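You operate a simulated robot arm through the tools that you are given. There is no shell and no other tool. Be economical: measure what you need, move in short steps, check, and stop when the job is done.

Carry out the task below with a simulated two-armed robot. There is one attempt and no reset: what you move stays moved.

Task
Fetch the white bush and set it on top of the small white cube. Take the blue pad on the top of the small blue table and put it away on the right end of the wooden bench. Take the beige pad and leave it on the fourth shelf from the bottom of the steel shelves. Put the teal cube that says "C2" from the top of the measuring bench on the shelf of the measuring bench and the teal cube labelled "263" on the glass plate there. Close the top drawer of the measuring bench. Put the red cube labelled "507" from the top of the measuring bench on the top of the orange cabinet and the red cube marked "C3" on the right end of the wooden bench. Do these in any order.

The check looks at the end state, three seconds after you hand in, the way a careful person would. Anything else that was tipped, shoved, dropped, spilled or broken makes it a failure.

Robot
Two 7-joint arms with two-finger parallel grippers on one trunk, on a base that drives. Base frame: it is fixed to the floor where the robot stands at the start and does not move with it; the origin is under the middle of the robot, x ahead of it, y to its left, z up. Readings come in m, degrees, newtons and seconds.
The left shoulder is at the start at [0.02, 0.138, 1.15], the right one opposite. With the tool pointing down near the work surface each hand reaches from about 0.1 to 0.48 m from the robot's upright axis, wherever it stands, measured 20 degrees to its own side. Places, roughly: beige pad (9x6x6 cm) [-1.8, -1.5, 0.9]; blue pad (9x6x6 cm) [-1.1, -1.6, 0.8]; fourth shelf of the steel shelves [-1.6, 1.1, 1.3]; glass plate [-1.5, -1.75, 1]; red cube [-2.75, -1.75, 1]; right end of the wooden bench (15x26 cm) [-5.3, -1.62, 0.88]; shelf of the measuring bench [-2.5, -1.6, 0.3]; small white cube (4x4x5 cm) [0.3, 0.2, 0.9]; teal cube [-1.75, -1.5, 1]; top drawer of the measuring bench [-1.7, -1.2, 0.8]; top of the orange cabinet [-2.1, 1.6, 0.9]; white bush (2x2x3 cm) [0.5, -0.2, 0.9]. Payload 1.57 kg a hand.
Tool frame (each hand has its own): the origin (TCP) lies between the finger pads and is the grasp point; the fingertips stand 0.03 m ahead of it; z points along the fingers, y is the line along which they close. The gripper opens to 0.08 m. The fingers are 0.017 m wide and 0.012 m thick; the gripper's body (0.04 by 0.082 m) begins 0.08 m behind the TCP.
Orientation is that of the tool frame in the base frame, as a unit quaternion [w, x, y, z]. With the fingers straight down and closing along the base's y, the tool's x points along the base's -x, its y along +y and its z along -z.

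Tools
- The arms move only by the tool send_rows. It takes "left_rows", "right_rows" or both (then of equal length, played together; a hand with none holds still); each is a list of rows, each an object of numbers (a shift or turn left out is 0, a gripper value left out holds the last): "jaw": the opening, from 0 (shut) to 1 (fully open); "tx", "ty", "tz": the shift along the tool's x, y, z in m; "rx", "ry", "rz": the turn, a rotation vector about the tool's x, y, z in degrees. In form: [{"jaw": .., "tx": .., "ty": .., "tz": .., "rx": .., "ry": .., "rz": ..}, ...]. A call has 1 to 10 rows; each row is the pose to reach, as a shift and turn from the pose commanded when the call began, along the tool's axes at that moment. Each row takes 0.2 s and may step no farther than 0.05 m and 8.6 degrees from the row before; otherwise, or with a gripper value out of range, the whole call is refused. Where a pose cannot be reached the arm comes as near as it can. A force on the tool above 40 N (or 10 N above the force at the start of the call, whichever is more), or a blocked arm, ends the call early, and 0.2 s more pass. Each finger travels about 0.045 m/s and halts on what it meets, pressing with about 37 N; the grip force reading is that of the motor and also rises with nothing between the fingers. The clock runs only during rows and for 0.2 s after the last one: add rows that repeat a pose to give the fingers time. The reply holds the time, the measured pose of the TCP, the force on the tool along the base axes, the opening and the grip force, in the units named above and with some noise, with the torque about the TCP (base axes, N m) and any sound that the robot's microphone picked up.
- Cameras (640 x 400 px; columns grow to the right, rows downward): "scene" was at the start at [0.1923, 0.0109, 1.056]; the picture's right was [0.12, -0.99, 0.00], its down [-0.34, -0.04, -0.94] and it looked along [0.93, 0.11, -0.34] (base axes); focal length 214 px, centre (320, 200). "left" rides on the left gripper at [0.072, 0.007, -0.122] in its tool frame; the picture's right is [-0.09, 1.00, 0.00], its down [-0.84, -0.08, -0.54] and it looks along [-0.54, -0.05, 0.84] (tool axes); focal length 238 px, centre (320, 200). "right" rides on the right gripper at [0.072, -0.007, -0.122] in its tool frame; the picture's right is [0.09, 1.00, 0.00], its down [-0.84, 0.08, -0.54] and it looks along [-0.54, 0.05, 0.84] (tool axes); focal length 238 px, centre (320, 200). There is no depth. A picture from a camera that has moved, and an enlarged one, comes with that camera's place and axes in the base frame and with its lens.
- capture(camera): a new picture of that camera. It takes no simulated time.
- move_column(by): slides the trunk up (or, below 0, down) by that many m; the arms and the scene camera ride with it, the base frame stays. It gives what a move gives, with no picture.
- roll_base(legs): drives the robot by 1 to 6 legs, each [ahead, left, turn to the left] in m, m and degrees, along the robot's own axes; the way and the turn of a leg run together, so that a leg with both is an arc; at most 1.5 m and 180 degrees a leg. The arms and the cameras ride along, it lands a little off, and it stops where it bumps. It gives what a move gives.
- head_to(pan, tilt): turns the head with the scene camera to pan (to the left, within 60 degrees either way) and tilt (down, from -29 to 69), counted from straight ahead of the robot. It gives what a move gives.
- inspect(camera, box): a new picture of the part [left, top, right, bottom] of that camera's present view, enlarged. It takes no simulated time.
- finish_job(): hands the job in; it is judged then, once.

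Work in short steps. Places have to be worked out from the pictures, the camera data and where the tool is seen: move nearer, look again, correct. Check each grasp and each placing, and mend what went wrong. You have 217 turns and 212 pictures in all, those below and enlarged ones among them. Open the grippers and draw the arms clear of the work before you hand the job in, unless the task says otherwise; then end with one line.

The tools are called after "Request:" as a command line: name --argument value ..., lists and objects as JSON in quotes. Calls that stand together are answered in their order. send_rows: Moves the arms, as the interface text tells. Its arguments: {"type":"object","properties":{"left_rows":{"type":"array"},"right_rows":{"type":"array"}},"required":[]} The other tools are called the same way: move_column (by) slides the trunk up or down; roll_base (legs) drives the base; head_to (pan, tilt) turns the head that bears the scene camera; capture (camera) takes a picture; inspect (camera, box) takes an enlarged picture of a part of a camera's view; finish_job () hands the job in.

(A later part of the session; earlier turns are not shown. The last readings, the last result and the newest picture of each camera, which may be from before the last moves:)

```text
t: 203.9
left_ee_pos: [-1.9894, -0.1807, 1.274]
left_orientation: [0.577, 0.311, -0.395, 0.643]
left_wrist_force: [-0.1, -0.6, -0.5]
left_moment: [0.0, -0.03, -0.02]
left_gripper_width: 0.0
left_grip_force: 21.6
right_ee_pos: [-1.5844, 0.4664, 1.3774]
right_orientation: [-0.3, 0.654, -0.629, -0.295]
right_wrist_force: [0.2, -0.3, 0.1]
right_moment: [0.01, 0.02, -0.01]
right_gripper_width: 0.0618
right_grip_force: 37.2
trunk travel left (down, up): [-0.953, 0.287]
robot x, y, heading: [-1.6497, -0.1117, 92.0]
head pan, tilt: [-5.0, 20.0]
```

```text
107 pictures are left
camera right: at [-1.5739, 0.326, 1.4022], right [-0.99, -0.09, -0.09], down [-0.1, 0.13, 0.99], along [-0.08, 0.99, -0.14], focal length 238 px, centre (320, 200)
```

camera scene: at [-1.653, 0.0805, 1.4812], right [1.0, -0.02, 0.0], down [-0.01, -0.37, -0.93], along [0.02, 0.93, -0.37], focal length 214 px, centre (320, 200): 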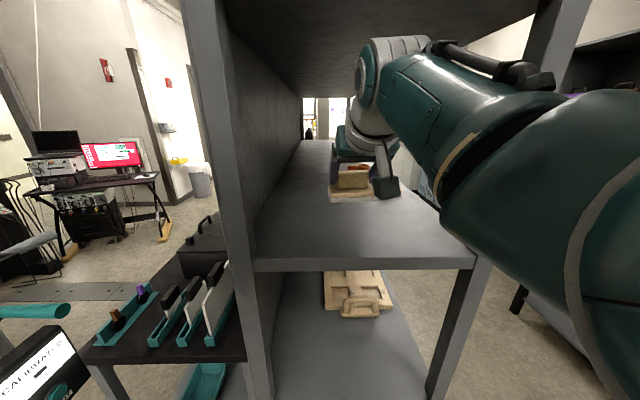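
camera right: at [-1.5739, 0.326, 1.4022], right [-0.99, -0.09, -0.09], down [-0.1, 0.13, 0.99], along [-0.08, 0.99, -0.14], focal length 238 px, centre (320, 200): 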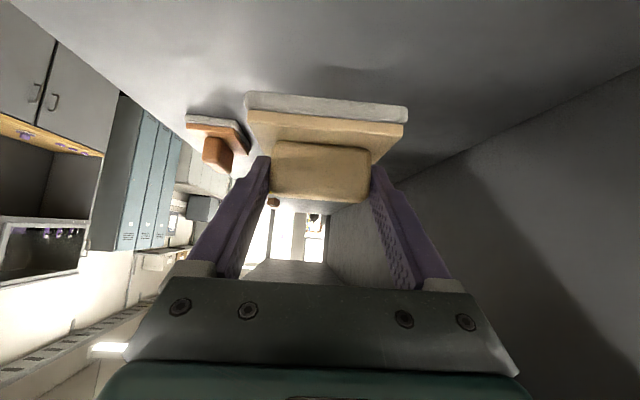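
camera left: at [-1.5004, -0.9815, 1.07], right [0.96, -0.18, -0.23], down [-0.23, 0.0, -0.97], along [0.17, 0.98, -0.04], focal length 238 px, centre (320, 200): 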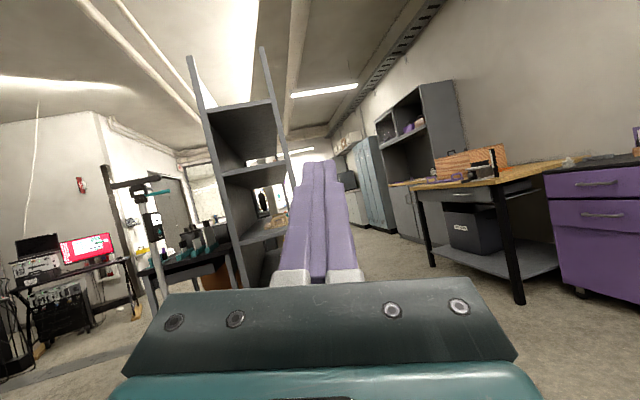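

Over the shelf (an orange pad lies well behind). Lower 0.047, then finish in small steps.

Request:
move_column --by -0.047

Request:
inspect --camera "scene" --box '[280, 130, 440, 230]'

```text
t: 204.8
left_ee_pos: [-1.988, -0.1797, 1.2267]
left_orientation: [0.578, 0.311, -0.396, 0.642]
left_wrist_force: [-0.1, -0.3, 0.5]
left_moment: [-0.01, 0.03, 0.0]
left_gripper_width: 0.0001
left_grip_force: 21.8
right_ee_pos: [-1.5835, 0.4667, 1.3307]
right_orientation: [-0.3, 0.654, -0.629, -0.294]
right_wrist_force: [0.1, -0.3, -0.8]
right_moment: [-0.02, 0.01, -0.01]
right_gripper_width: 0.0617
right_grip_force: 37.0
trunk travel left (down, up): [-0.906, 0.334]
robot x, y, heading: [-1.6513, -0.1118, 92.2]
head pan, tilt: [-5.0, 20.0]
```

```text
4.00 times, centred on (360, 180) of scene
camera zoom: at [-1.6521, 0.0807, 1.4362], right [1.0, -0.03, 0.0], down [-0.01, -0.35, -0.94], along [0.03, 0.94, -0.35], focal length 858 px, centre (160, 280)
```

zoom: 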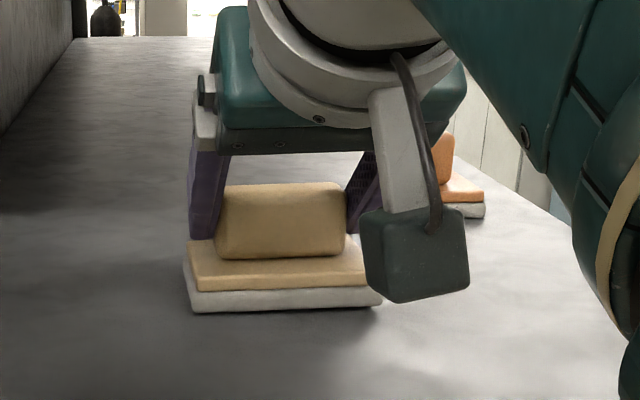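

Request:
move_column --by -0.007

```text
t: 205.3
left_ee_pos: [-1.9899, -0.1797, 1.2191]
left_orientation: [0.577, 0.312, -0.396, 0.642]
left_wrist_force: [-0.4, -0.4, -0.3]
left_moment: [-0.02, 0.03, 0.0]
left_gripper_width: 0.0003
left_grip_force: 21.5
right_ee_pos: [-1.584, 0.4681, 1.3285]
right_orientation: [-0.303, 0.652, -0.628, -0.297]
right_wrist_force: [1.8, -5.1, 20.9]
right_moment: [-0.45, 0.86, 0.22]
right_gripper_width: 0.0617
right_grip_force: 36.9
trunk travel left (down, up): [-0.899, 0.341]
robot x, y, heading: [-1.6476, -0.1139, 92.2]
head pan, tilt: [-5.0, 20.0]
```

Contact (21 N). Ease up slightly, open, and rise.

Request:
move_column --by 0.003

Request:
send_rows --right_rows '[{"jaw": 0.9}, {"jaw": 1}, {"jaw": 1}]'

Request:
move_column --by 0.06

Request:
capture --camera "scene"

```text
t: 205.9
left_ee_pos: [-1.9895, -0.1796, 1.222]
left_orientation: [0.577, 0.312, -0.396, 0.643]
left_wrist_force: [0.6, 0.6, -0.2]
left_moment: [-0.03, -0.05, 0.0]
left_gripper_width: 0.0001
left_grip_force: 21.5
right_ee_pos: [-1.5837, 0.4678, 1.3287]
right_orientation: [-0.301, 0.654, -0.629, -0.295]
right_wrist_force: [0.7, 3.1, 13.7]
right_moment: [0.47, 0.61, -0.12]
right_gripper_width: 0.062
right_grip_force: 36.9
trunk travel left (down, up): [-0.902, 0.338]
robot x, y, heading: [-1.6526, -0.1132, 92.2]
head pan, tilt: [-5.0, 20.0]
```

```text
t: 206.7
left_ee_pos: [-1.9898, -0.1816, 1.2221]
left_orientation: [0.577, 0.311, -0.395, 0.643]
left_wrist_force: [0.1, -0.1, -0.1]
left_moment: [-0.02, 0.02, 0.0]
left_gripper_width: 0.0
left_grip_force: 20.6
right_ee_pos: [-1.5847, 0.4663, 1.3245]
right_orientation: [-0.299, 0.655, -0.63, -0.293]
right_wrist_force: [0.5, -0.2, 0.3]
right_moment: [0.02, -0.01, -0.03]
right_gripper_width: 0.0802
right_grip_force: 0.0
trunk travel left (down, up): [-0.902, 0.338]
robot x, y, heading: [-1.6494, -0.1144, 92.1]
head pan, tilt: [-5.0, 20.0]
```

```text
t: 207.7
left_ee_pos: [-1.9898, -0.1804, 1.2833]
left_orientation: [0.577, 0.312, -0.395, 0.643]
left_wrist_force: [-0.3, 1.0, 0.1]
left_moment: [0.02, -0.02, 0.0]
left_gripper_width: 0.0001
left_grip_force: 22.1
right_ee_pos: [-1.5837, 0.4656, 1.3857]
right_orientation: [-0.299, 0.655, -0.629, -0.294]
right_wrist_force: [0.1, -1.1, 0.4]
right_moment: [0.02, 0.01, 0.0]
right_gripper_width: 0.0797
right_grip_force: 0.0
trunk travel left (down, up): [-0.962, 0.278]
robot x, y, heading: [-1.6545, -0.1119, 92.1]
head pan, tilt: [-5.0, 20.0]
```

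```text
105 pictures are left
camera scene: at [-1.6523, 0.0807, 1.4928], right [1.0, -0.03, 0.0], down [-0.01, -0.35, -0.94], along [0.02, 0.94, -0.35], focal length 214 px, centre (320, 200)
```

scene: 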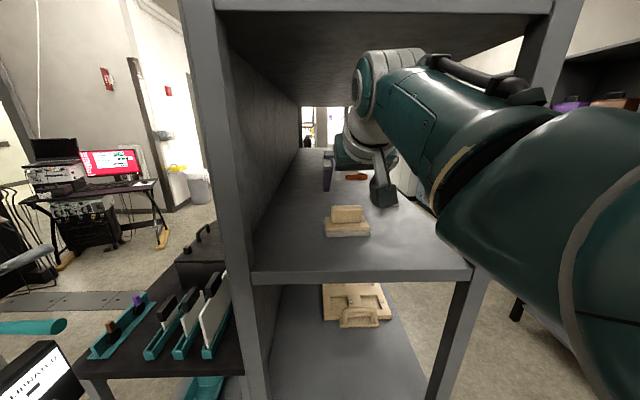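

Beige pad is on the fourth shelf. Back out and look left along the planned route.

Request:
roll_base --legs '[[-0.45, 0, -2]]'

Request:
head_to --pan 55 --tilt 25

Request:
capture --camera "scene"

```text
t: 210.5
left_ee_pos: [-1.9796, -0.6458, 1.2831]
left_orientation: [0.585, 0.307, -0.399, 0.636]
left_wrist_force: [-0.4, 0.4, 0.0]
left_moment: [0.0, 0.03, -0.04]
left_gripper_width: 0.0
left_grip_force: 21.8
right_ee_pos: [-1.5576, -0.008, 1.3867]
right_orientation: [-0.303, 0.646, -0.638, -0.289]
right_wrist_force: [0.8, 0.3, 0.3]
right_moment: [0.01, 0.01, -0.02]
right_gripper_width: 0.0799
right_grip_force: 0.0
trunk travel left (down, up): [-0.962, 0.278]
robot x, y, heading: [-1.6366, -0.5868, 90.7]
head pan, tilt: [-5.0, 20.0]
```

```text
t: 211.8
left_ee_pos: [-1.9789, -0.6446, 1.2831]
left_orientation: [0.585, 0.307, -0.4, 0.636]
left_wrist_force: [0.2, -0.8, -0.9]
left_moment: [0.01, 0.01, -0.02]
left_gripper_width: 0.0002
left_grip_force: 22.2
right_ee_pos: [-1.5582, -0.0084, 1.3866]
right_orientation: [-0.303, 0.647, -0.637, -0.29]
right_wrist_force: [0.0, -0.6, -1.0]
right_moment: [-0.02, 0.0, -0.02]
right_gripper_width: 0.0803
right_grip_force: 0.1
trunk travel left (down, up): [-0.962, 0.278]
robot x, y, heading: [-1.6376, -0.5831, 90.5]
head pan, tilt: [55.0, 25.0]
```

```text
104 pictures are left
camera scene: at [-1.7166, -0.4326, 1.4852], right [0.56, 0.83, 0.0], down [0.35, -0.24, -0.91], along [-0.75, 0.51, -0.42], focal length 214 px, centre (320, 200)
```

scene: 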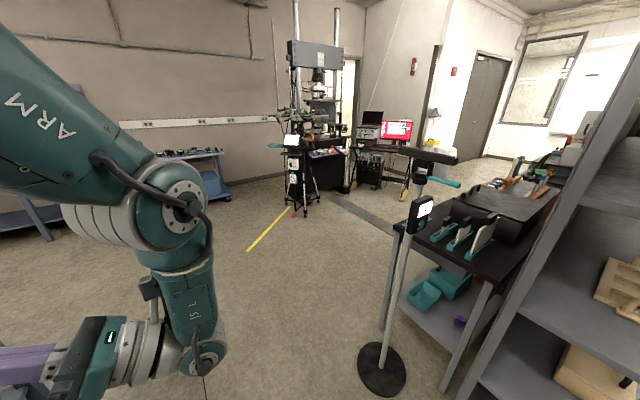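

The route along -x is clear. Drive to about (-3.45, -0.6), turn to face +x, and look.

Request:
roll_base --legs '[[0, 1.4, 0], [0, 0.42, 0], [0, 0, -90]]'

Request:
head_to --pan -50 --tilt 30

Request:
capture --camera "scene"

```text
t: 224.8
left_ee_pos: [-3.5034, -0.2328, 1.2831]
left_orientation: [0.864, -0.078, -0.497, 0.015]
left_wrist_force: [-0.5, -0.3, -0.2]
left_moment: [0.0, -0.01, 0.02]
left_gripper_width: 0.0
left_grip_force: 21.5
right_ee_pos: [-2.8884, -0.6837, 1.3859]
right_orientation: [0.419, 0.015, 0.908, -0.019]
right_wrist_force: [-0.1, 0.3, -0.3]
right_moment: [0.0, 0.01, -0.03]
right_gripper_width: 0.0803
right_grip_force: 0.2
trunk travel left (down, up): [-0.962, 0.278]
robot x, y, heading: [-3.4613, -0.5784, -2.0]
head pan, tilt: [55.0, 25.0]
```

```text
t: 226.6
left_ee_pos: [-3.5045, -0.2333, 1.2831]
left_orientation: [0.864, -0.078, -0.498, 0.016]
left_wrist_force: [0.2, 0.4, -0.4]
left_moment: [0.04, 0.02, 0.02]
left_gripper_width: 0.0
left_grip_force: 21.7
right_ee_pos: [-2.8875, -0.6893, 1.3862]
right_orientation: [0.419, 0.017, 0.908, -0.025]
right_wrist_force: [0.1, 0.3, 0.2]
right_moment: [-0.03, 0.0, 0.0]
right_gripper_width: 0.0798
right_grip_force: 0.1
trunk travel left (down, up): [-0.962, 0.278]
robot x, y, heading: [-3.458, -0.5743, -2.0]
head pan, tilt: [-50.0, 30.0]
```

```text
103 pictures are left
camera scene: at [-3.2694, -0.5908, 1.4818], right [-0.13, -0.99, 0.0], down [-0.45, 0.06, -0.89], along [0.88, -0.12, -0.46], focal length 214 px, centre (320, 200)
```

scene: 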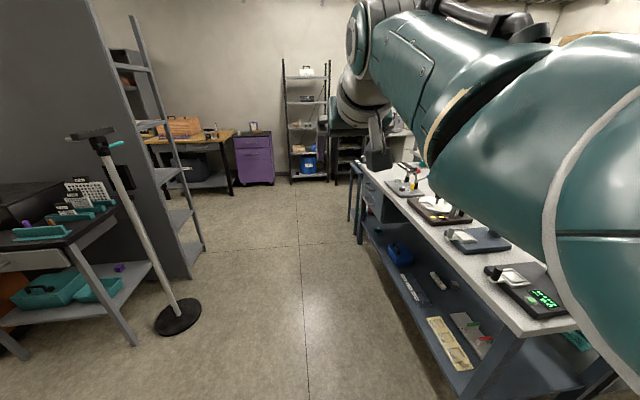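

Request:
capture --camera "right"

Request:
head_to --pan -50 --tilt 32

Request:
capture --camera "scene"

```text
102 pictures are left
camera right: at [-3.0273, -0.6894, 1.4103], right [-0.01, 0.99, -0.1], down [0.14, 0.1, 0.99], along [0.99, 0.0, -0.14], focal length 238 px, centre (320, 200)
```

right: 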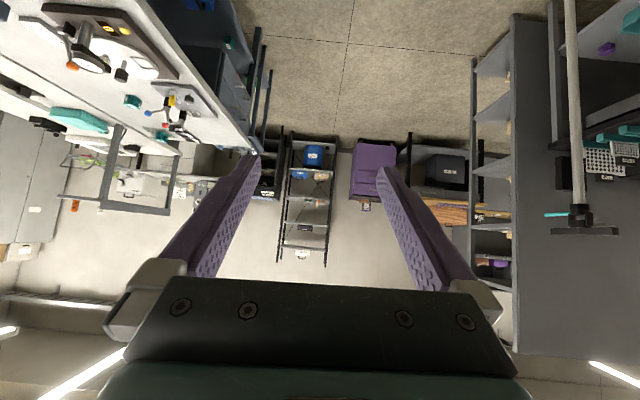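

```text
t: 227.2
left_ee_pos: [-3.5049, -0.2337, 1.2816]
left_orientation: [0.864, -0.078, -0.497, 0.016]
left_wrist_force: [-0.2, 0.0, 0.7]
left_moment: [0.01, -0.02, -0.03]
left_gripper_width: 0.0001
left_grip_force: 21.7
right_ee_pos: [-2.8883, -0.6898, 1.386]
right_orientation: [0.419, 0.017, 0.908, -0.024]
right_wrist_force: [-0.5, 0.1, -0.5]
right_moment: [0.05, -0.06, -0.01]
right_gripper_width: 0.0802
right_grip_force: 0.0
trunk travel left (down, up): [-0.962, 0.278]
robot x, y, heading: [-3.4563, -0.5779, -1.9]
head pan, tilt: [-50.0, 32.0]
```

```text
101 pictures are left
camera scene: at [-3.2696, -0.5911, 1.4812], right [-0.13, -0.99, 0.0], down [-0.46, 0.06, -0.89], along [0.88, -0.12, -0.46], focal length 214 px, centre (320, 200)
```

scene: 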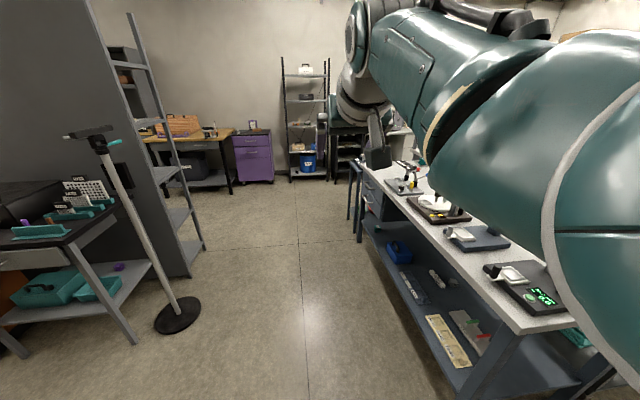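

The head can't pan past the right arm. Turn the robot itself to look along the bench's right end.

Request:
head_to --pan 15 --tilt 32

Request:
roll_base --legs '[[0, 0, -75]]'

Request:
capture --camera "scene"

Request:
capture --camera "right"

```text
t: 228.6
left_ee_pos: [-3.5049, -0.2321, 1.2824]
left_orientation: [0.864, -0.077, -0.497, 0.016]
left_wrist_force: [-0.5, -0.2, -0.8]
left_moment: [-0.04, 0.02, 0.0]
left_gripper_width: 0.0002
left_grip_force: 21.3
right_ee_pos: [-2.8874, -0.6825, 1.3866]
right_orientation: [0.42, 0.015, 0.907, -0.018]
right_wrist_force: [-0.1, -0.8, 0.5]
right_moment: [0.03, -0.01, 0.01]
right_gripper_width: 0.0802
right_grip_force: 0.0
trunk travel left (down, up): [-0.962, 0.278]
robot x, y, heading: [-3.4611, -0.5797, -1.9]
head pan, tilt: [15.0, 32.0]
```

```text
t: 232.3
left_ee_pos: [-3.1382, -0.4486, 1.2828]
left_orientation: [0.691, -0.367, -0.345, -0.518]
left_wrist_force: [-0.3, -0.9, 0.7]
left_moment: [0.0, -0.03, 0.03]
left_gripper_width: 0.0
left_grip_force: 21.5
right_ee_pos: [-3.4239, -1.1565, 1.3855]
right_orientation: [0.32, 0.569, 0.707, -0.271]
right_wrist_force: [-0.1, -1.2, 0.0]
right_moment: [-0.02, 0.0, -0.02]
right_gripper_width: 0.0801
right_grip_force: 0.0
trunk travel left (down, up): [-0.962, 0.278]
robot x, y, heading: [-3.4613, -0.5786, -77.7]
head pan, tilt: [15.0, 32.0]
```

```text
100 pictures are left
camera scene: at [-3.3978, -0.7527, 1.4741], right [-0.89, -0.46, 0.0], down [-0.24, 0.47, -0.85], along [0.39, -0.75, -0.53], focal length 214 px, centre (320, 200)
```

scene: 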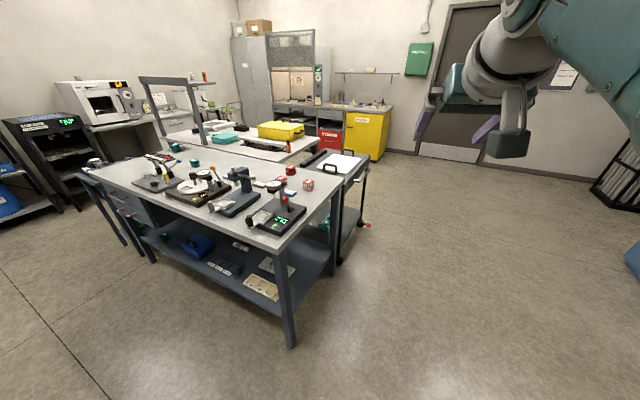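

```text
99 pictures are left
camera right: at [-3.4593, -1.0218, 1.4113], right [0.96, 0.26, -0.09], down [0.12, -0.11, 0.99], along [0.25, -0.96, -0.13], focal length 238 px, centre (320, 200)
```

right: 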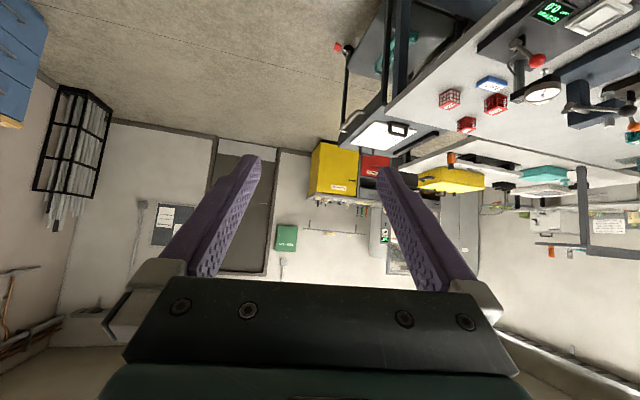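

The floor at the bench's right end is free. Zoom in on the red cubes.

Request:
inspect --camera "scene" --box '[240, 150, 340, 212]'

Request:
inspect --camera "right" --box '[420, 60, 540, 140]'

```text
6.40 times, centred on (290, 181) of scene
camera zoom: at [-3.3978, -0.7527, 1.4741], right [-0.89, -0.46, 0.0], down [-0.24, 0.47, -0.85], along [0.39, -0.75, -0.53], focal length 1373 px, centre (512, 322)
```

zoom: 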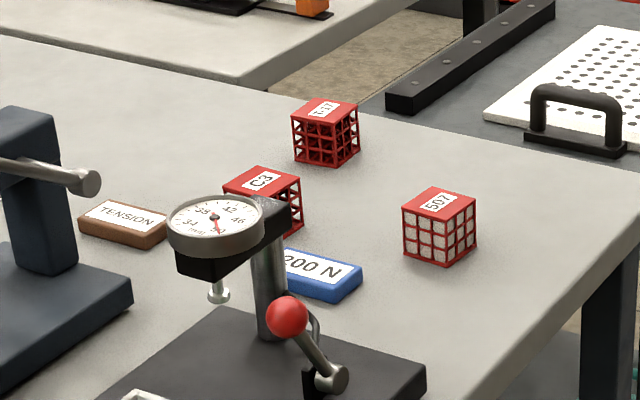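

```text
5.00 times, centred on (480, 100) of right
camera zoom: at [-3.4593, -1.0218, 1.4113], right [0.96, 0.26, -0.09], down [0.12, -0.11, 0.99], along [0.25, -0.96, -0.13], focal length 1192 px, centre (-480, 700)
```

zoom: 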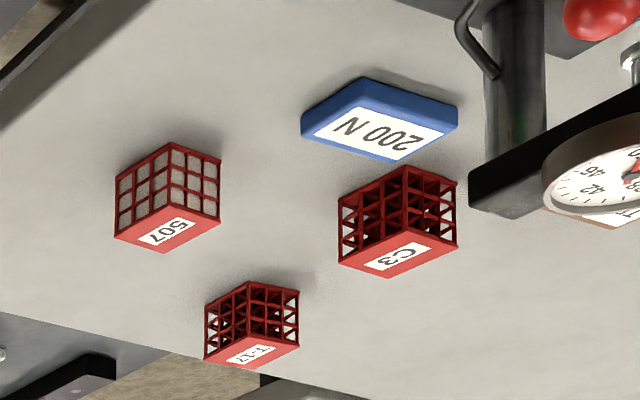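

Labels are clear: 507 at (-2.849, -1.675), C3 at (-2.689, -1.631), T-17 behind; all square to the bench. Go to the bench's right end facing +x, with the hand short of cube 507.

Request:
roll_base --legs '[[0, 0, 77.7], [-0.06, -1.013, 0]]'

Request:
capture --camera "right"

Request:
capture --camera "scene"

```text
t: 240.9
left_ee_pos: [-3.5829, -1.2488, 1.2832]
left_orientation: [0.863, -0.072, -0.499, 0.025]
left_wrist_force: [0.4, 0.8, -0.4]
left_moment: [0.0, 0.0, -0.02]
left_gripper_width: 0.0
left_grip_force: 21.1
right_ee_pos: [-2.9562, -1.6849, 1.3875]
right_orientation: [0.419, 0.005, 0.908, -0.014]
right_wrist_force: [-0.5, -0.5, 0.3]
right_moment: [0.0, 0.01, 0.0]
right_gripper_width: 0.0801
right_grip_force: 0.0
trunk travel left (down, up): [-0.962, 0.278]
robot x, y, heading: [-3.5275, -1.5905, -0.5]
head pan, tilt: [15.0, 32.0]
```

```text
96 pictures are left
camera right: at [-3.0956, -1.689, 1.4113], right [-0.04, 0.99, -0.09], down [0.13, 0.1, 0.99], along [0.99, 0.03, -0.13], focal length 238 px, centre (320, 200)
```

right: 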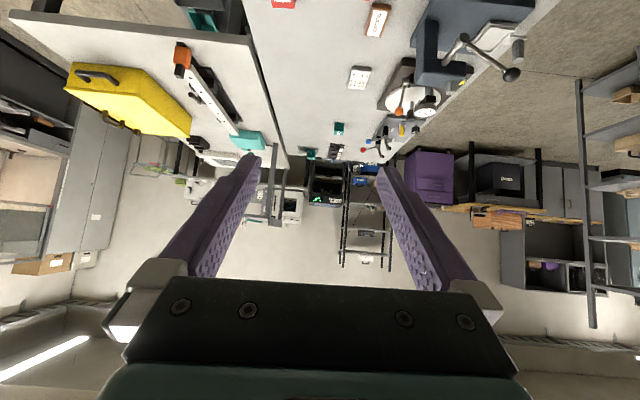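

```text
95 pictures are left
camera scene: at [-3.3434, -1.5688, 1.4741], right [0.25, -0.97, 0.0], down [-0.51, -0.13, -0.85], along [0.82, 0.21, -0.53], focal length 214 px, centre (320, 200)
```

scene: 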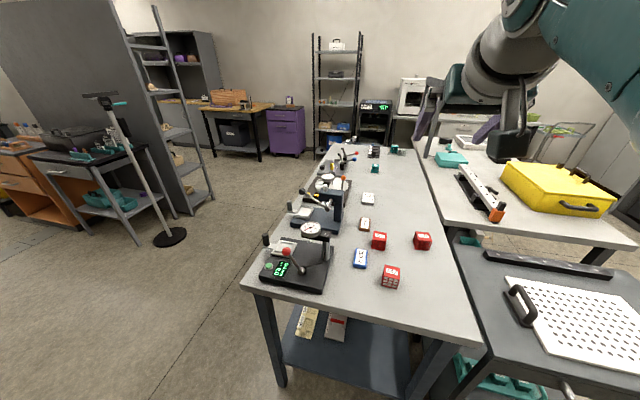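

Lower to z ≈ 1.0, then view.

Request:
move_column --by -0.385

Request:
capture --camera "right"

```text
t: 244.6
left_ee_pos: [-3.5824, -1.2486, 0.8974]
left_orientation: [0.864, -0.071, -0.498, 0.026]
left_wrist_force: [-1.3, -0.2, 0.3]
left_moment: [0.0, -0.02, 0.03]
left_gripper_width: 0.0
left_grip_force: 21.3
right_ee_pos: [-2.9546, -1.6851, 1.0015]
right_orientation: [0.419, 0.004, 0.908, -0.014]
right_wrist_force: [0.1, 0.1, -0.9]
right_moment: [0.02, 0.02, 0.02]
right_gripper_width: 0.0799
right_grip_force: 0.1
trunk travel left (down, up): [-0.577, 0.663]
robot x, y, heading: [-3.5276, -1.5913, -0.6]
head pan, tilt: [15.0, 32.0]
```

```text
94 pictures are left
camera right: at [-3.0956, -1.689, 1.0263], right [-0.04, 0.99, -0.09], down [0.13, 0.1, 0.99], along [0.99, 0.03, -0.13], focal length 238 px, centre (320, 200)
```

right: 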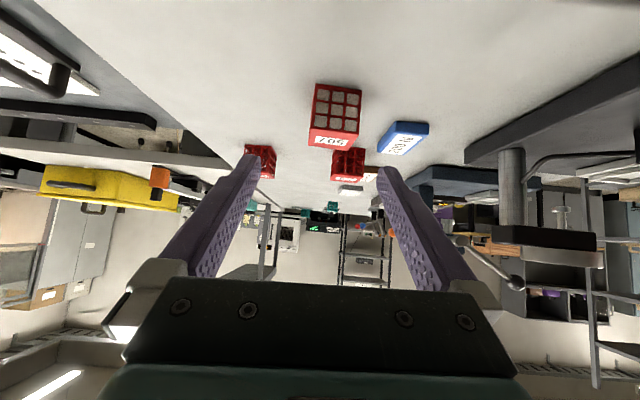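

Cube 507 centre ≈ (-2.849, -1.674). Drive ahead 0.104 and left 0.01, then lower 0.04 and check.

Request:
roll_base --legs '[[0.104, 0.011, 0]]'

Request:
move_column --by -0.03

Request:
capture --camera "right"

```text
t: 245.8
left_ee_pos: [-3.4762, -1.2389, 0.8986]
left_orientation: [0.864, -0.073, -0.498, 0.024]
left_wrist_force: [0.4, 0.5, -0.1]
left_moment: [0.02, -0.03, 0.0]
left_gripper_width: 0.0
left_grip_force: 21.4
right_ee_pos: [-2.8506, -1.6762, 1.0027]
right_orientation: [0.42, 0.004, 0.907, -0.014]
right_wrist_force: [0.2, 0.0, 0.8]
right_moment: [-0.02, -0.01, 0.01]
right_gripper_width: 0.0799
right_grip_force: 0.1
trunk travel left (down, up): [-0.577, 0.663]
robot x, y, heading: [-3.4252, -1.5805, -0.7]
head pan, tilt: [15.0, 32.0]
```

```text
t: 246.5
left_ee_pos: [-3.4773, -1.2387, 0.8677]
left_orientation: [0.863, -0.072, -0.499, 0.025]
left_wrist_force: [0.2, 0.8, -0.3]
left_moment: [0.01, 0.02, -0.02]
left_gripper_width: 0.0001
left_grip_force: 21.2
right_ee_pos: [-2.8515, -1.6744, 0.9707]
right_orientation: [0.42, 0.004, 0.908, -0.014]
right_wrist_force: [-0.7, -0.3, 0.3]
right_moment: [-0.01, -0.03, 0.04]
right_gripper_width: 0.0799
right_grip_force: 0.1
trunk travel left (down, up): [-0.547, 0.693]
robot x, y, heading: [-3.4241, -1.5799, -0.7]
head pan, tilt: [15.0, 32.0]
```

```text
93 pictures are left
camera right: at [-2.9906, -1.6797, 0.9962], right [-0.04, 0.99, -0.09], down [0.13, 0.1, 0.99], along [0.99, 0.03, -0.14], focal length 238 px, centre (320, 200)
```

right: 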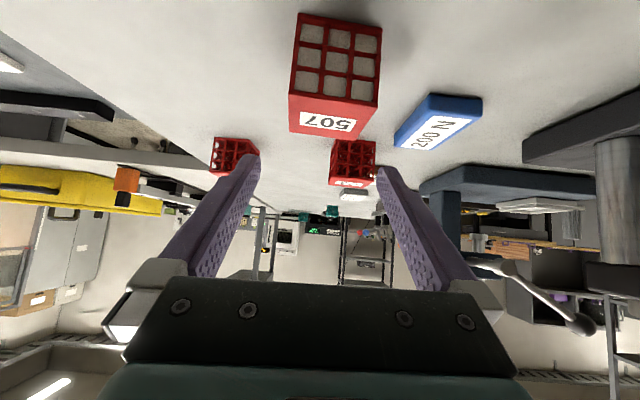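

Slight offset of ~4 mm; correct, lower 0.042 and close.

Request:
send_rows --right_rows '[{"ty": 0.004}, {"ty": 0.004}]'

Request:
move_column --by -0.042

Request:
send_rows --right_rows '[{"jaw": 0.5}, {"jaw": 0}, {"jaw": 0}, {"jaw": 0}, {"jaw": 0}]'

Request:
capture --camera "right"

```text
t: 247.1
left_ee_pos: [-3.4772, -1.2401, 0.8675]
left_orientation: [0.863, -0.072, -0.499, 0.025]
left_wrist_force: [-0.3, 0.3, 0.1]
left_moment: [0.03, -0.01, -0.01]
left_gripper_width: 0.0002
left_grip_force: 21.4
right_ee_pos: [-2.8503, -1.6715, 0.9713]
right_orientation: [0.419, 0.005, 0.908, -0.014]
right_wrist_force: [0.2, 0.4, 0.3]
right_moment: [0.02, -0.03, 0.01]
right_gripper_width: 0.0799
right_grip_force: 0.0
trunk travel left (down, up): [-0.547, 0.693]
robot x, y, heading: [-3.423, -1.5831, -0.5]
head pan, tilt: [15.0, 32.0]
```

```text
t: 248.0
left_ee_pos: [-3.4763, -1.2382, 0.8262]
left_orientation: [0.864, -0.072, -0.498, 0.025]
left_wrist_force: [0.1, 0.1, 0.2]
left_moment: [0.01, -0.04, 0.02]
left_gripper_width: 0.0
left_grip_force: 21.4
right_ee_pos: [-2.8495, -1.6719, 0.9288]
right_orientation: [0.419, 0.004, 0.908, -0.013]
right_wrist_force: [-0.1, 0.6, -1.1]
right_moment: [0.03, 0.0, -0.01]
right_gripper_width: 0.0802
right_grip_force: 0.1
trunk travel left (down, up): [-0.505, 0.735]
robot x, y, heading: [-3.4235, -1.5781, -0.8]
head pan, tilt: [15.0, 32.0]
```

```text
t: 249.2
left_ee_pos: [-3.4764, -1.2393, 0.8256]
left_orientation: [0.863, -0.072, -0.499, 0.025]
left_wrist_force: [-0.3, -0.2, 0.7]
left_moment: [-0.03, 0.01, 0.01]
left_gripper_width: 0.0
left_grip_force: 21.4
right_ee_pos: [-2.8501, -1.6714, 0.9297]
right_orientation: [0.419, 0.005, 0.908, -0.014]
right_wrist_force: [-0.8, -0.2, 0.2]
right_moment: [-0.01, -0.03, 0.0]
right_gripper_width: 0.0475
right_grip_force: 36.4
trunk travel left (down, up): [-0.505, 0.735]
robot x, y, heading: [-3.4205, -1.5795, -0.7]
head pan, tilt: [15.0, 32.0]
```

```text
92 pictures are left
camera right: at [-2.9903, -1.6759, 0.9539], right [-0.04, 0.99, -0.09], down [0.13, 0.1, 0.99], along [0.99, 0.03, -0.14], focal length 238 px, centre (320, 200)
```

right: 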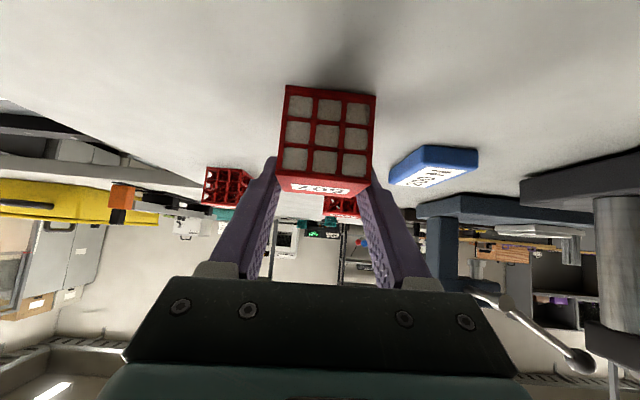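

Cube 507 gripped. Raise, back off from the bench, and drive toward the orange cabinet side.

Request:
move_column --by 0.25

Request:
roll_base --legs '[[-0.4, 0, 0.7], [0, 0.9, 0], [0.45, 0.3, 0], [0, 0.9, 0]]'

Request:
head_to --pan 20 --tilt 25

Request:
capture --camera "scene"

```text
t: 251.7
left_ee_pos: [-3.4777, -1.2388, 1.0762]
left_orientation: [0.864, -0.072, -0.498, 0.025]
left_wrist_force: [0.2, 0.0, 0.1]
left_moment: [-0.01, -0.04, -0.05]
left_gripper_width: 0.0001
left_grip_force: 20.8
right_ee_pos: [-2.8514, -1.6729, 1.1793]
right_orientation: [0.42, 0.004, 0.908, -0.014]
right_wrist_force: [-0.2, 0.2, -0.3]
right_moment: [0.0, 0.0, -0.03]
right_gripper_width: 0.0473
right_grip_force: 37.4
trunk travel left (down, up): [-0.755, 0.485]
robot x, y, heading: [-3.4222, -1.5832, -0.6]
head pan, tilt: [15.0, 32.0]
```

```text
t: 265.5
left_ee_pos: [-3.4206, 0.837, 1.0764]
left_orientation: [0.864, -0.08, -0.497, 0.012]
left_wrist_force: [-0.9, 0.9, -0.2]
left_moment: [0.01, -0.03, -0.01]
left_gripper_width: 0.0002
left_grip_force: 21.2
right_ee_pos: [-2.8082, 0.3837, 1.1785]
right_orientation: [0.419, 0.018, 0.907, -0.02]
right_wrist_force: [0.0, 0.2, -0.4]
right_moment: [0.03, 0.01, -0.01]
right_gripper_width: 0.0474
right_grip_force: 36.5
trunk travel left (down, up): [-0.755, 0.485]
robot x, y, heading: [-3.3799, 0.4955, -2.7]
head pan, tilt: [15.0, 32.0]
```

```text
t: 266.2
left_ee_pos: [-3.42, 0.8372, 1.0747]
left_orientation: [0.864, -0.08, -0.497, 0.011]
left_wrist_force: [0.2, -1.5, -0.3]
left_moment: [0.02, 0.01, 0.02]
left_gripper_width: 0.0
left_grip_force: 21.3
right_ee_pos: [-2.8089, 0.3841, 1.1791]
right_orientation: [0.419, 0.018, 0.908, -0.02]
right_wrist_force: [-0.1, 0.2, -0.8]
right_moment: [0.0, -0.01, 0.01]
right_gripper_width: 0.047
right_grip_force: 37.2
trunk travel left (down, up): [-0.755, 0.485]
robot x, y, heading: [-3.3788, 0.4911, -2.4]
head pan, tilt: [20.0, 25.0]
```

```text
91 pictures are left
camera scene: at [-3.1919, 0.5171, 1.2781], right [0.3, -0.95, 0.0], down [-0.4, -0.13, -0.91], along [0.86, 0.27, -0.42], focal length 214 px, centre (320, 200)
```

scene: 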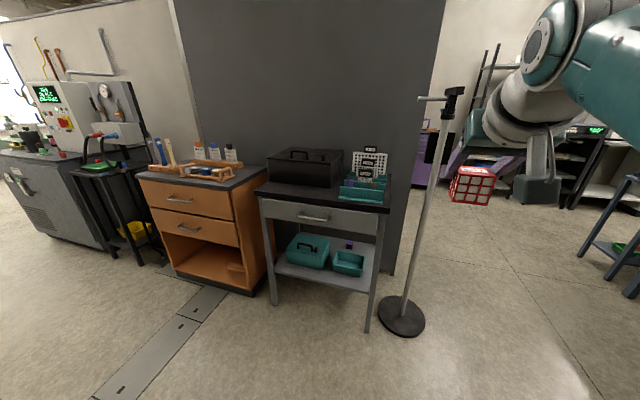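

Orange cabinet found, with items on its top. Zoom to find a free spot.

Request:
inspect --camera "scene" --box '[120, 120, 280, 220]'

```text
4.00 times, centred on (200, 170) of scene
camera zoom: at [-3.1919, 0.5171, 1.2781], right [0.3, -0.95, 0.0], down [-0.4, -0.13, -0.91], along [0.86, 0.27, -0.42], focal length 858 px, centre (800, 320)
```

zoom: 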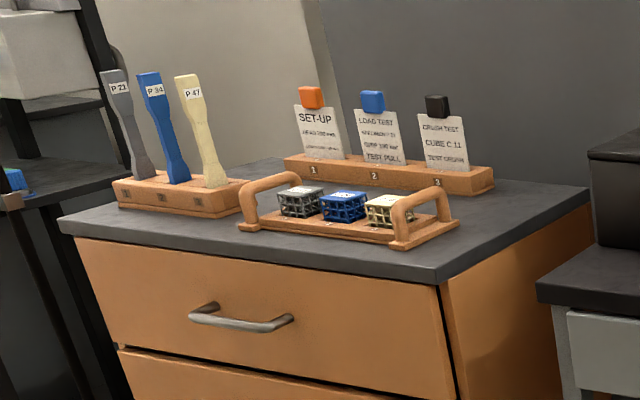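

A free strip exists on the right side of the cabinet top (between tray and right edge). Drive to face it and look again.

Request:
roll_base --legs '[[0, 0.9, 2.4], [0.35, 0, 0]]'

Request:
head_to --pan 5 --tilt 35

Request:
capture --camera "scene"

Request:
capture --camera "right"

```text
t: 272.9
left_ee_pos: [-3.0784, 1.7673, 1.0764]
left_orientation: [0.863, -0.065, -0.499, 0.037]
left_wrist_force: [-0.5, -0.1, 0.2]
left_moment: [0.0, 0.0, 0.04]
left_gripper_width: 0.0003
left_grip_force: 21.1
right_ee_pos: [-2.4394, 1.3531, 1.1787]
right_orientation: [0.418, -0.008, 0.908, -0.008]
right_wrist_force: [0.8, -0.4, -0.1]
right_moment: [0.02, 0.0, 0.03]
right_gripper_width: 0.0471
right_grip_force: 37.1
trunk travel left (down, up): [-0.755, 0.485]
robot x, y, heading: [-3.0187, 1.4303, 0.9]
head pan, tilt: [20.0, 25.0]
```

```text
t: 273.7
left_ee_pos: [-3.0782, 1.7687, 1.076]
left_orientation: [0.863, -0.066, -0.499, 0.037]
left_wrist_force: [1.3, 0.6, 0.4]
left_moment: [-0.01, 0.0, 0.01]
left_gripper_width: 0.0001
left_grip_force: 20.9
right_ee_pos: [-2.4407, 1.353, 1.1786]
right_orientation: [0.419, -0.007, 0.908, -0.008]
right_wrist_force: [-0.1, 0.1, 0.0]
right_moment: [0.01, 0.01, 0.06]
right_gripper_width: 0.0474
right_grip_force: 36.8
trunk travel left (down, up): [-0.755, 0.485]
robot x, y, heading: [-3.0148, 1.4279, 0.9]
head pan, tilt: [5.0, 35.0]
```

```text
89 pictures are left
camera scene: at [-2.829, 1.4392, 1.2624], right [0.1, -0.99, 0.0], down [-0.57, -0.06, -0.82], along [0.81, 0.08, -0.57], focal length 214 px, centre (320, 200)
```

scene: 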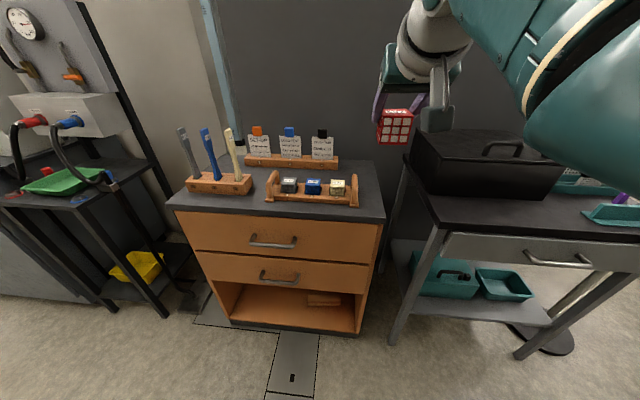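

```text
88 pictures are left
camera right: at [-2.5794, 1.3448, 1.2037], right [-0.07, 0.99, -0.09], down [0.13, 0.1, 0.99], along [0.99, 0.05, -0.14], focal length 238 px, centre (320, 200)
```

right: 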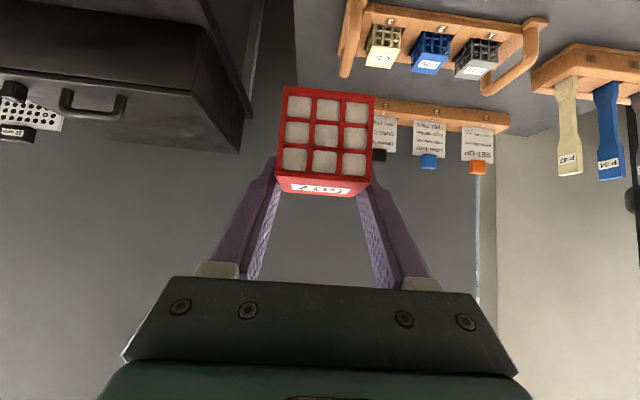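

Cabinet top at z ≈ 0.85, spanning x -2.32…-1.93, y 1.28…1.98. The rear-right area is free; I'll target (-2.03, 1.335). Drive ahead at height.

Request:
roll_base --legs '[[0.41, -0.025, -1]]'

Request:
capture --camera "scene"

Request:
capture --camera "right"

```text
t: 276.2
left_ee_pos: [-2.6651, 1.7478, 1.0757]
left_orientation: [0.864, -0.071, -0.498, 0.028]
left_wrist_force: [0.3, -0.5, 0.2]
left_moment: [0.0, -0.02, 0.03]
left_gripper_width: 0.0
left_grip_force: 21.1
right_ee_pos: [-2.0337, 1.3185, 1.1782]
right_orientation: [0.419, 0.001, 0.908, -0.013]
right_wrist_force: [0.1, -0.8, -0.1]
right_moment: [0.02, 0.01, 0.0]
right_gripper_width: 0.0473
right_grip_force: 36.7
trunk travel left (down, up): [-0.755, 0.485]
robot x, y, heading: [-2.6051, 1.4054, -0.5]
head pan, tilt: [5.0, 35.0]
```

```text
87 pictures are left
camera scene: at [-2.4217, 1.4126, 1.2624], right [0.08, -1.0, 0.0], down [-0.57, -0.05, -0.82], along [0.82, 0.07, -0.57], focal length 214 px, centre (320, 200)
```

scene: 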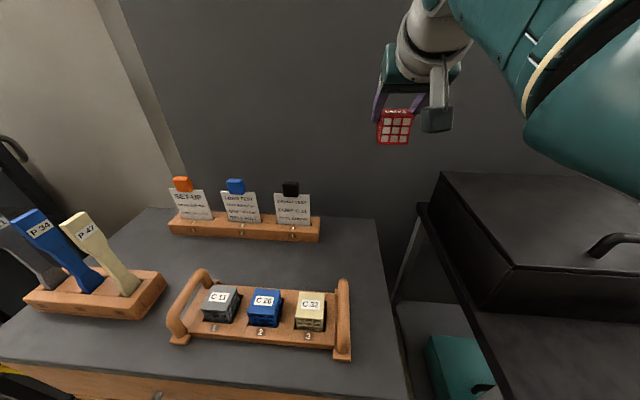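

```text
86 pictures are left
camera right: at [-2.1741, 1.3132, 1.2036], right [-0.05, 0.99, -0.09], down [0.13, 0.1, 0.99], along [0.99, 0.03, -0.14], focal length 238 px, centre (320, 200)
```

right: 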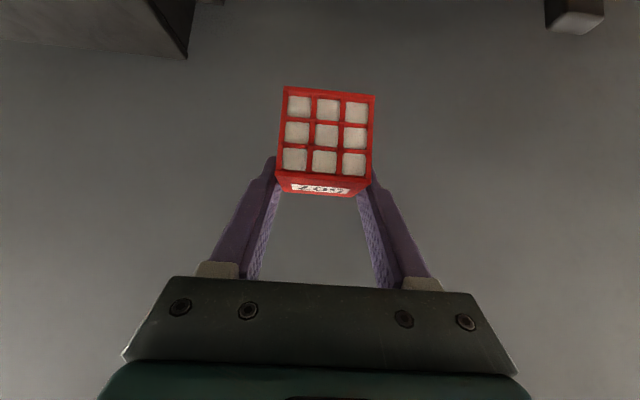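

Right edge at y ≈ 1.286. Shift left 0.02 and lower 0.25, then check.

Request:
roll_base --legs '[[0, 0.02, 0]]'

Request:
move_column --by -0.24

Request:
capture --camera "scene"

Request:
capture --camera "right"

```text
t: 277.0
left_ee_pos: [-2.6624, 1.7655, 1.0761]
left_orientation: [0.864, -0.071, -0.498, 0.028]
left_wrist_force: [0.5, 1.0, -0.6]
left_moment: [0.01, -0.03, -0.01]
left_gripper_width: 0.0001
left_grip_force: 21.3
right_ee_pos: [-2.034, 1.3365, 1.1778]
right_orientation: [0.419, 0.002, 0.908, -0.013]
right_wrist_force: [0.0, 0.2, -0.1]
right_moment: [0.04, 0.01, -0.05]
right_gripper_width: 0.0476
right_grip_force: 37.0
trunk travel left (down, up): [-0.755, 0.485]
robot x, y, heading: [-2.6104, 1.4241, -0.4]
head pan, tilt: [5.0, 35.0]
```

```text
t: 279.5
left_ee_pos: [-2.6638, 1.7662, 0.8364]
left_orientation: [0.864, -0.071, -0.498, 0.028]
left_wrist_force: [0.1, -0.5, 0.3]
left_moment: [0.02, 0.0, -0.02]
left_gripper_width: 0.0005
left_grip_force: 21.4
right_ee_pos: [-2.0344, 1.338, 0.9387]
right_orientation: [0.419, 0.001, 0.908, -0.013]
right_wrist_force: [-0.9, -0.1, -0.2]
right_moment: [0.0, 0.02, 0.0]
right_gripper_width: 0.0473
right_grip_force: 36.8
trunk travel left (down, up): [-0.515, 0.725]
robot x, y, heading: [-2.6094, 1.4261, -0.1]
head pan, tilt: [5.0, 35.0]
```

```text
85 pictures are left
camera scene: at [-2.4216, 1.4322, 1.0224], right [0.08, -1.0, 0.0], down [-0.57, -0.05, -0.82], along [0.82, 0.07, -0.57], focal length 214 px, centre (320, 200)
```

scene: 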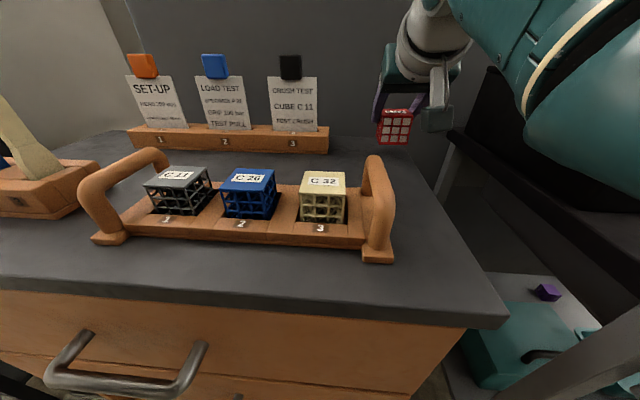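

```text
84 pictures are left
camera right: at [-2.174, 1.3327, 0.9637], right [-0.05, 0.99, -0.09], down [0.13, 0.1, 0.99], along [0.99, 0.03, -0.14], focal length 238 px, centre (320, 200)
```

right: 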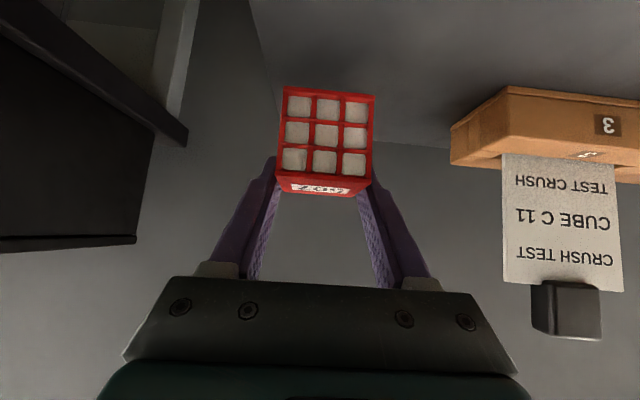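

Clear of rack and tray. Lower the remaining distance.

Request:
move_column --by -0.028

Request:
inspect --camera "scene" --box '[330, 60, 490, 160]'

```text
t: 280.2
left_ee_pos: [-2.6632, 1.7652, 0.8084]
left_orientation: [0.864, -0.07, -0.498, 0.028]
left_wrist_force: [-0.3, 0.3, 0.3]
left_moment: [0.01, -0.03, 0.01]
left_gripper_width: 0.0
left_grip_force: 21.5
right_ee_pos: [-2.0332, 1.3373, 0.9095]
right_orientation: [0.418, 0.002, 0.908, -0.013]
right_wrist_force: [-0.8, 0.0, -0.2]
right_moment: [-0.02, -0.02, 0.01]
right_gripper_width: 0.0472
right_grip_force: 36.8
trunk travel left (down, up): [-0.487, 0.753]
robot x, y, heading: [-2.6124, 1.426, -0.3]
head pan, tilt: [5.0, 35.0]
```

```text
4.00 times, centred on (410, 110) of scene
camera zoom: at [-2.4215, 1.4322, 0.9944], right [0.08, -1.0, 0.0], down [-0.57, -0.05, -0.82], along [0.82, 0.07, -0.57], focal length 858 px, centre (-40, 560)
```

zoom: 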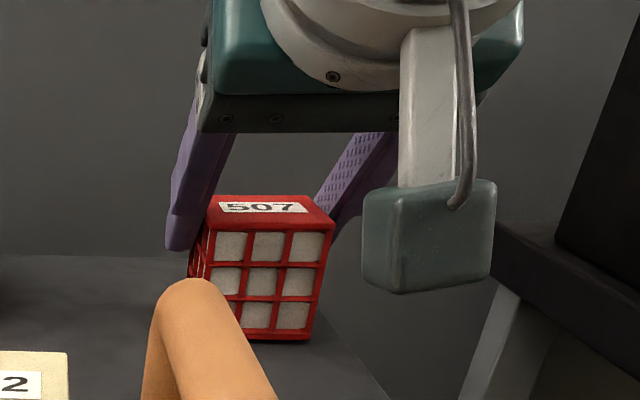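

Request:
move_column --by -0.005

```text
t: 280.8
left_ee_pos: [-2.6625, 1.7662, 0.8038]
left_orientation: [0.863, -0.07, -0.499, 0.029]
left_wrist_force: [-1.0, -0.6, -0.5]
left_moment: [-0.01, 0.0, 0.0]
left_gripper_width: 0.0003
left_grip_force: 21.1
right_ee_pos: [-2.0332, 1.3376, 0.9095]
right_orientation: [0.423, 0.002, 0.906, -0.013]
right_wrist_force: [-4.2, -0.2, 15.6]
right_moment: [0.34, 0.55, 0.13]
right_gripper_width: 0.0473
right_grip_force: 36.8
trunk travel left (down, up): [-0.482, 0.758]
robot x, y, heading: [-2.6091, 1.4238, -0.2]
head pan, tilt: [5.0, 35.0]
```

Contact (16 N). Release and rise.

Request:
send_rows --right_rows '[{"jaw": 0.7}, {"jaw": 0.85}, {"jaw": 0.85}]'

Request:
move_column --by 0.15

Request:
capture --camera "scene"

```text
t: 281.6
left_ee_pos: [-2.6641, 1.7651, 0.8029]
left_orientation: [0.864, -0.07, -0.498, 0.029]
left_wrist_force: [-0.6, 0.1, 0.2]
left_moment: [0.02, 0.04, 0.02]
left_gripper_width: 0.0
left_grip_force: 21.2
right_ee_pos: [-2.0349, 1.3376, 0.905]
right_orientation: [0.419, 0.002, 0.908, -0.013]
right_wrist_force: [0.0, -0.3, -0.5]
right_moment: [0.01, 0.0, 0.0]
right_gripper_width: 0.0681
right_grip_force: 0.1
trunk travel left (down, up): [-0.482, 0.758]
robot x, y, heading: [-2.609, 1.4283, -0.3]
head pan, tilt: [5.0, 35.0]
```

```text
t: 283.3
left_ee_pos: [-2.6643, 1.7663, 0.9527]
left_orientation: [0.864, -0.071, -0.498, 0.028]
left_wrist_force: [-0.5, 0.2, -0.1]
left_moment: [0.01, -0.02, 0.03]
left_gripper_width: 0.0
left_grip_force: 20.8
right_ee_pos: [-2.0336, 1.3378, 1.0562]
right_orientation: [0.419, 0.001, 0.908, -0.013]
right_wrist_force: [-0.6, -0.2, -0.9]
right_moment: [0.01, 0.01, -0.01]
right_gripper_width: 0.0679
right_grip_force: 0.0
trunk travel left (down, up): [-0.632, 0.608]
robot x, y, heading: [-2.6077, 1.4242, -0.2]
head pan, tilt: [5.0, 35.0]
```

```text
82 pictures are left
camera scene: at [-2.4216, 1.4321, 1.1394], right [0.08, -1.0, 0.0], down [-0.57, -0.05, -0.82], along [0.82, 0.07, -0.57], focal length 214 px, centre (320, 200)
```

scene: 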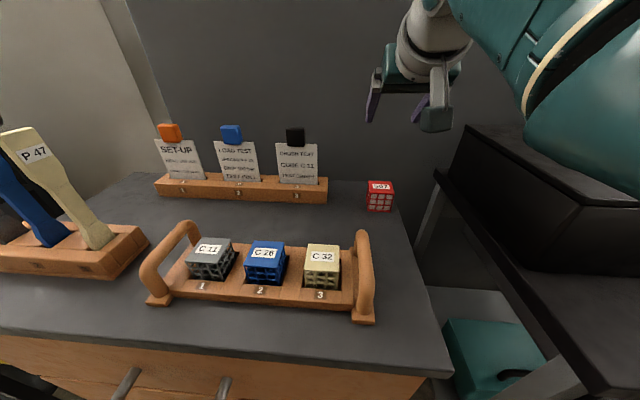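

507 is on the orange cabinet. Now back out and return to the bench's right end for C3.

Request:
move_column --by 0.12

Request:
roll_base --legs '[[-0.98, 0, 0], [0, -1.5, 0], [0, -1.47, 0.3]]'

Request:
capture --camera "scene"

```text
t: 284.8
left_ee_pos: [-2.6636, 1.7666, 1.0726]
left_orientation: [0.864, -0.071, -0.498, 0.028]
left_wrist_force: [-0.1, -0.2, -0.3]
left_moment: [-0.02, 0.01, 0.03]
left_gripper_width: 0.0001
left_grip_force: 21.9
right_ee_pos: [-2.0354, 1.3366, 1.1757]
right_orientation: [0.419, 0.001, 0.908, -0.012]
right_wrist_force: [-0.7, -0.5, 0.1]
right_moment: [0.02, 0.02, 0.0]
right_gripper_width: 0.0682
right_grip_force: 0.1
trunk travel left (down, up): [-0.752, 0.488]
robot x, y, heading: [-2.6062, 1.424, -0.2]
head pan, tilt: [5.0, 35.0]
```

```text
t: 303.9
left_ee_pos: [-3.5996, -1.2355, 1.0733]
left_orientation: [0.863, -0.058, -0.499, 0.051]
left_wrist_force: [0.1, -0.6, -0.5]
left_moment: [0.01, 0.0, -0.02]
left_gripper_width: 0.0
left_grip_force: 22.0
right_ee_pos: [-2.9475, -1.6293, 1.1756]
right_orientation: [0.419, -0.023, 0.908, -0.002]
right_wrist_force: [-0.9, -0.9, 1.0]
right_moment: [0.01, 0.0, -0.01]
right_gripper_width: 0.0681
right_grip_force: 0.0
trunk travel left (down, up): [-0.752, 0.488]
robot x, y, heading: [-3.5275, -1.5731, 2.9]
head pan, tilt: [5.0, 35.0]
```

```text
81 pictures are left
camera scene: at [-3.3402, -1.5558, 1.2594], right [0.14, -0.99, 0.0], down [-0.57, -0.08, -0.82], along [0.81, 0.11, -0.57], focal length 214 px, centre (320, 200)
```

scene: 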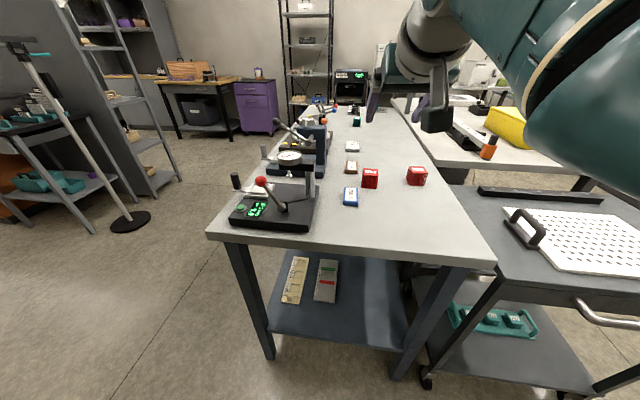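

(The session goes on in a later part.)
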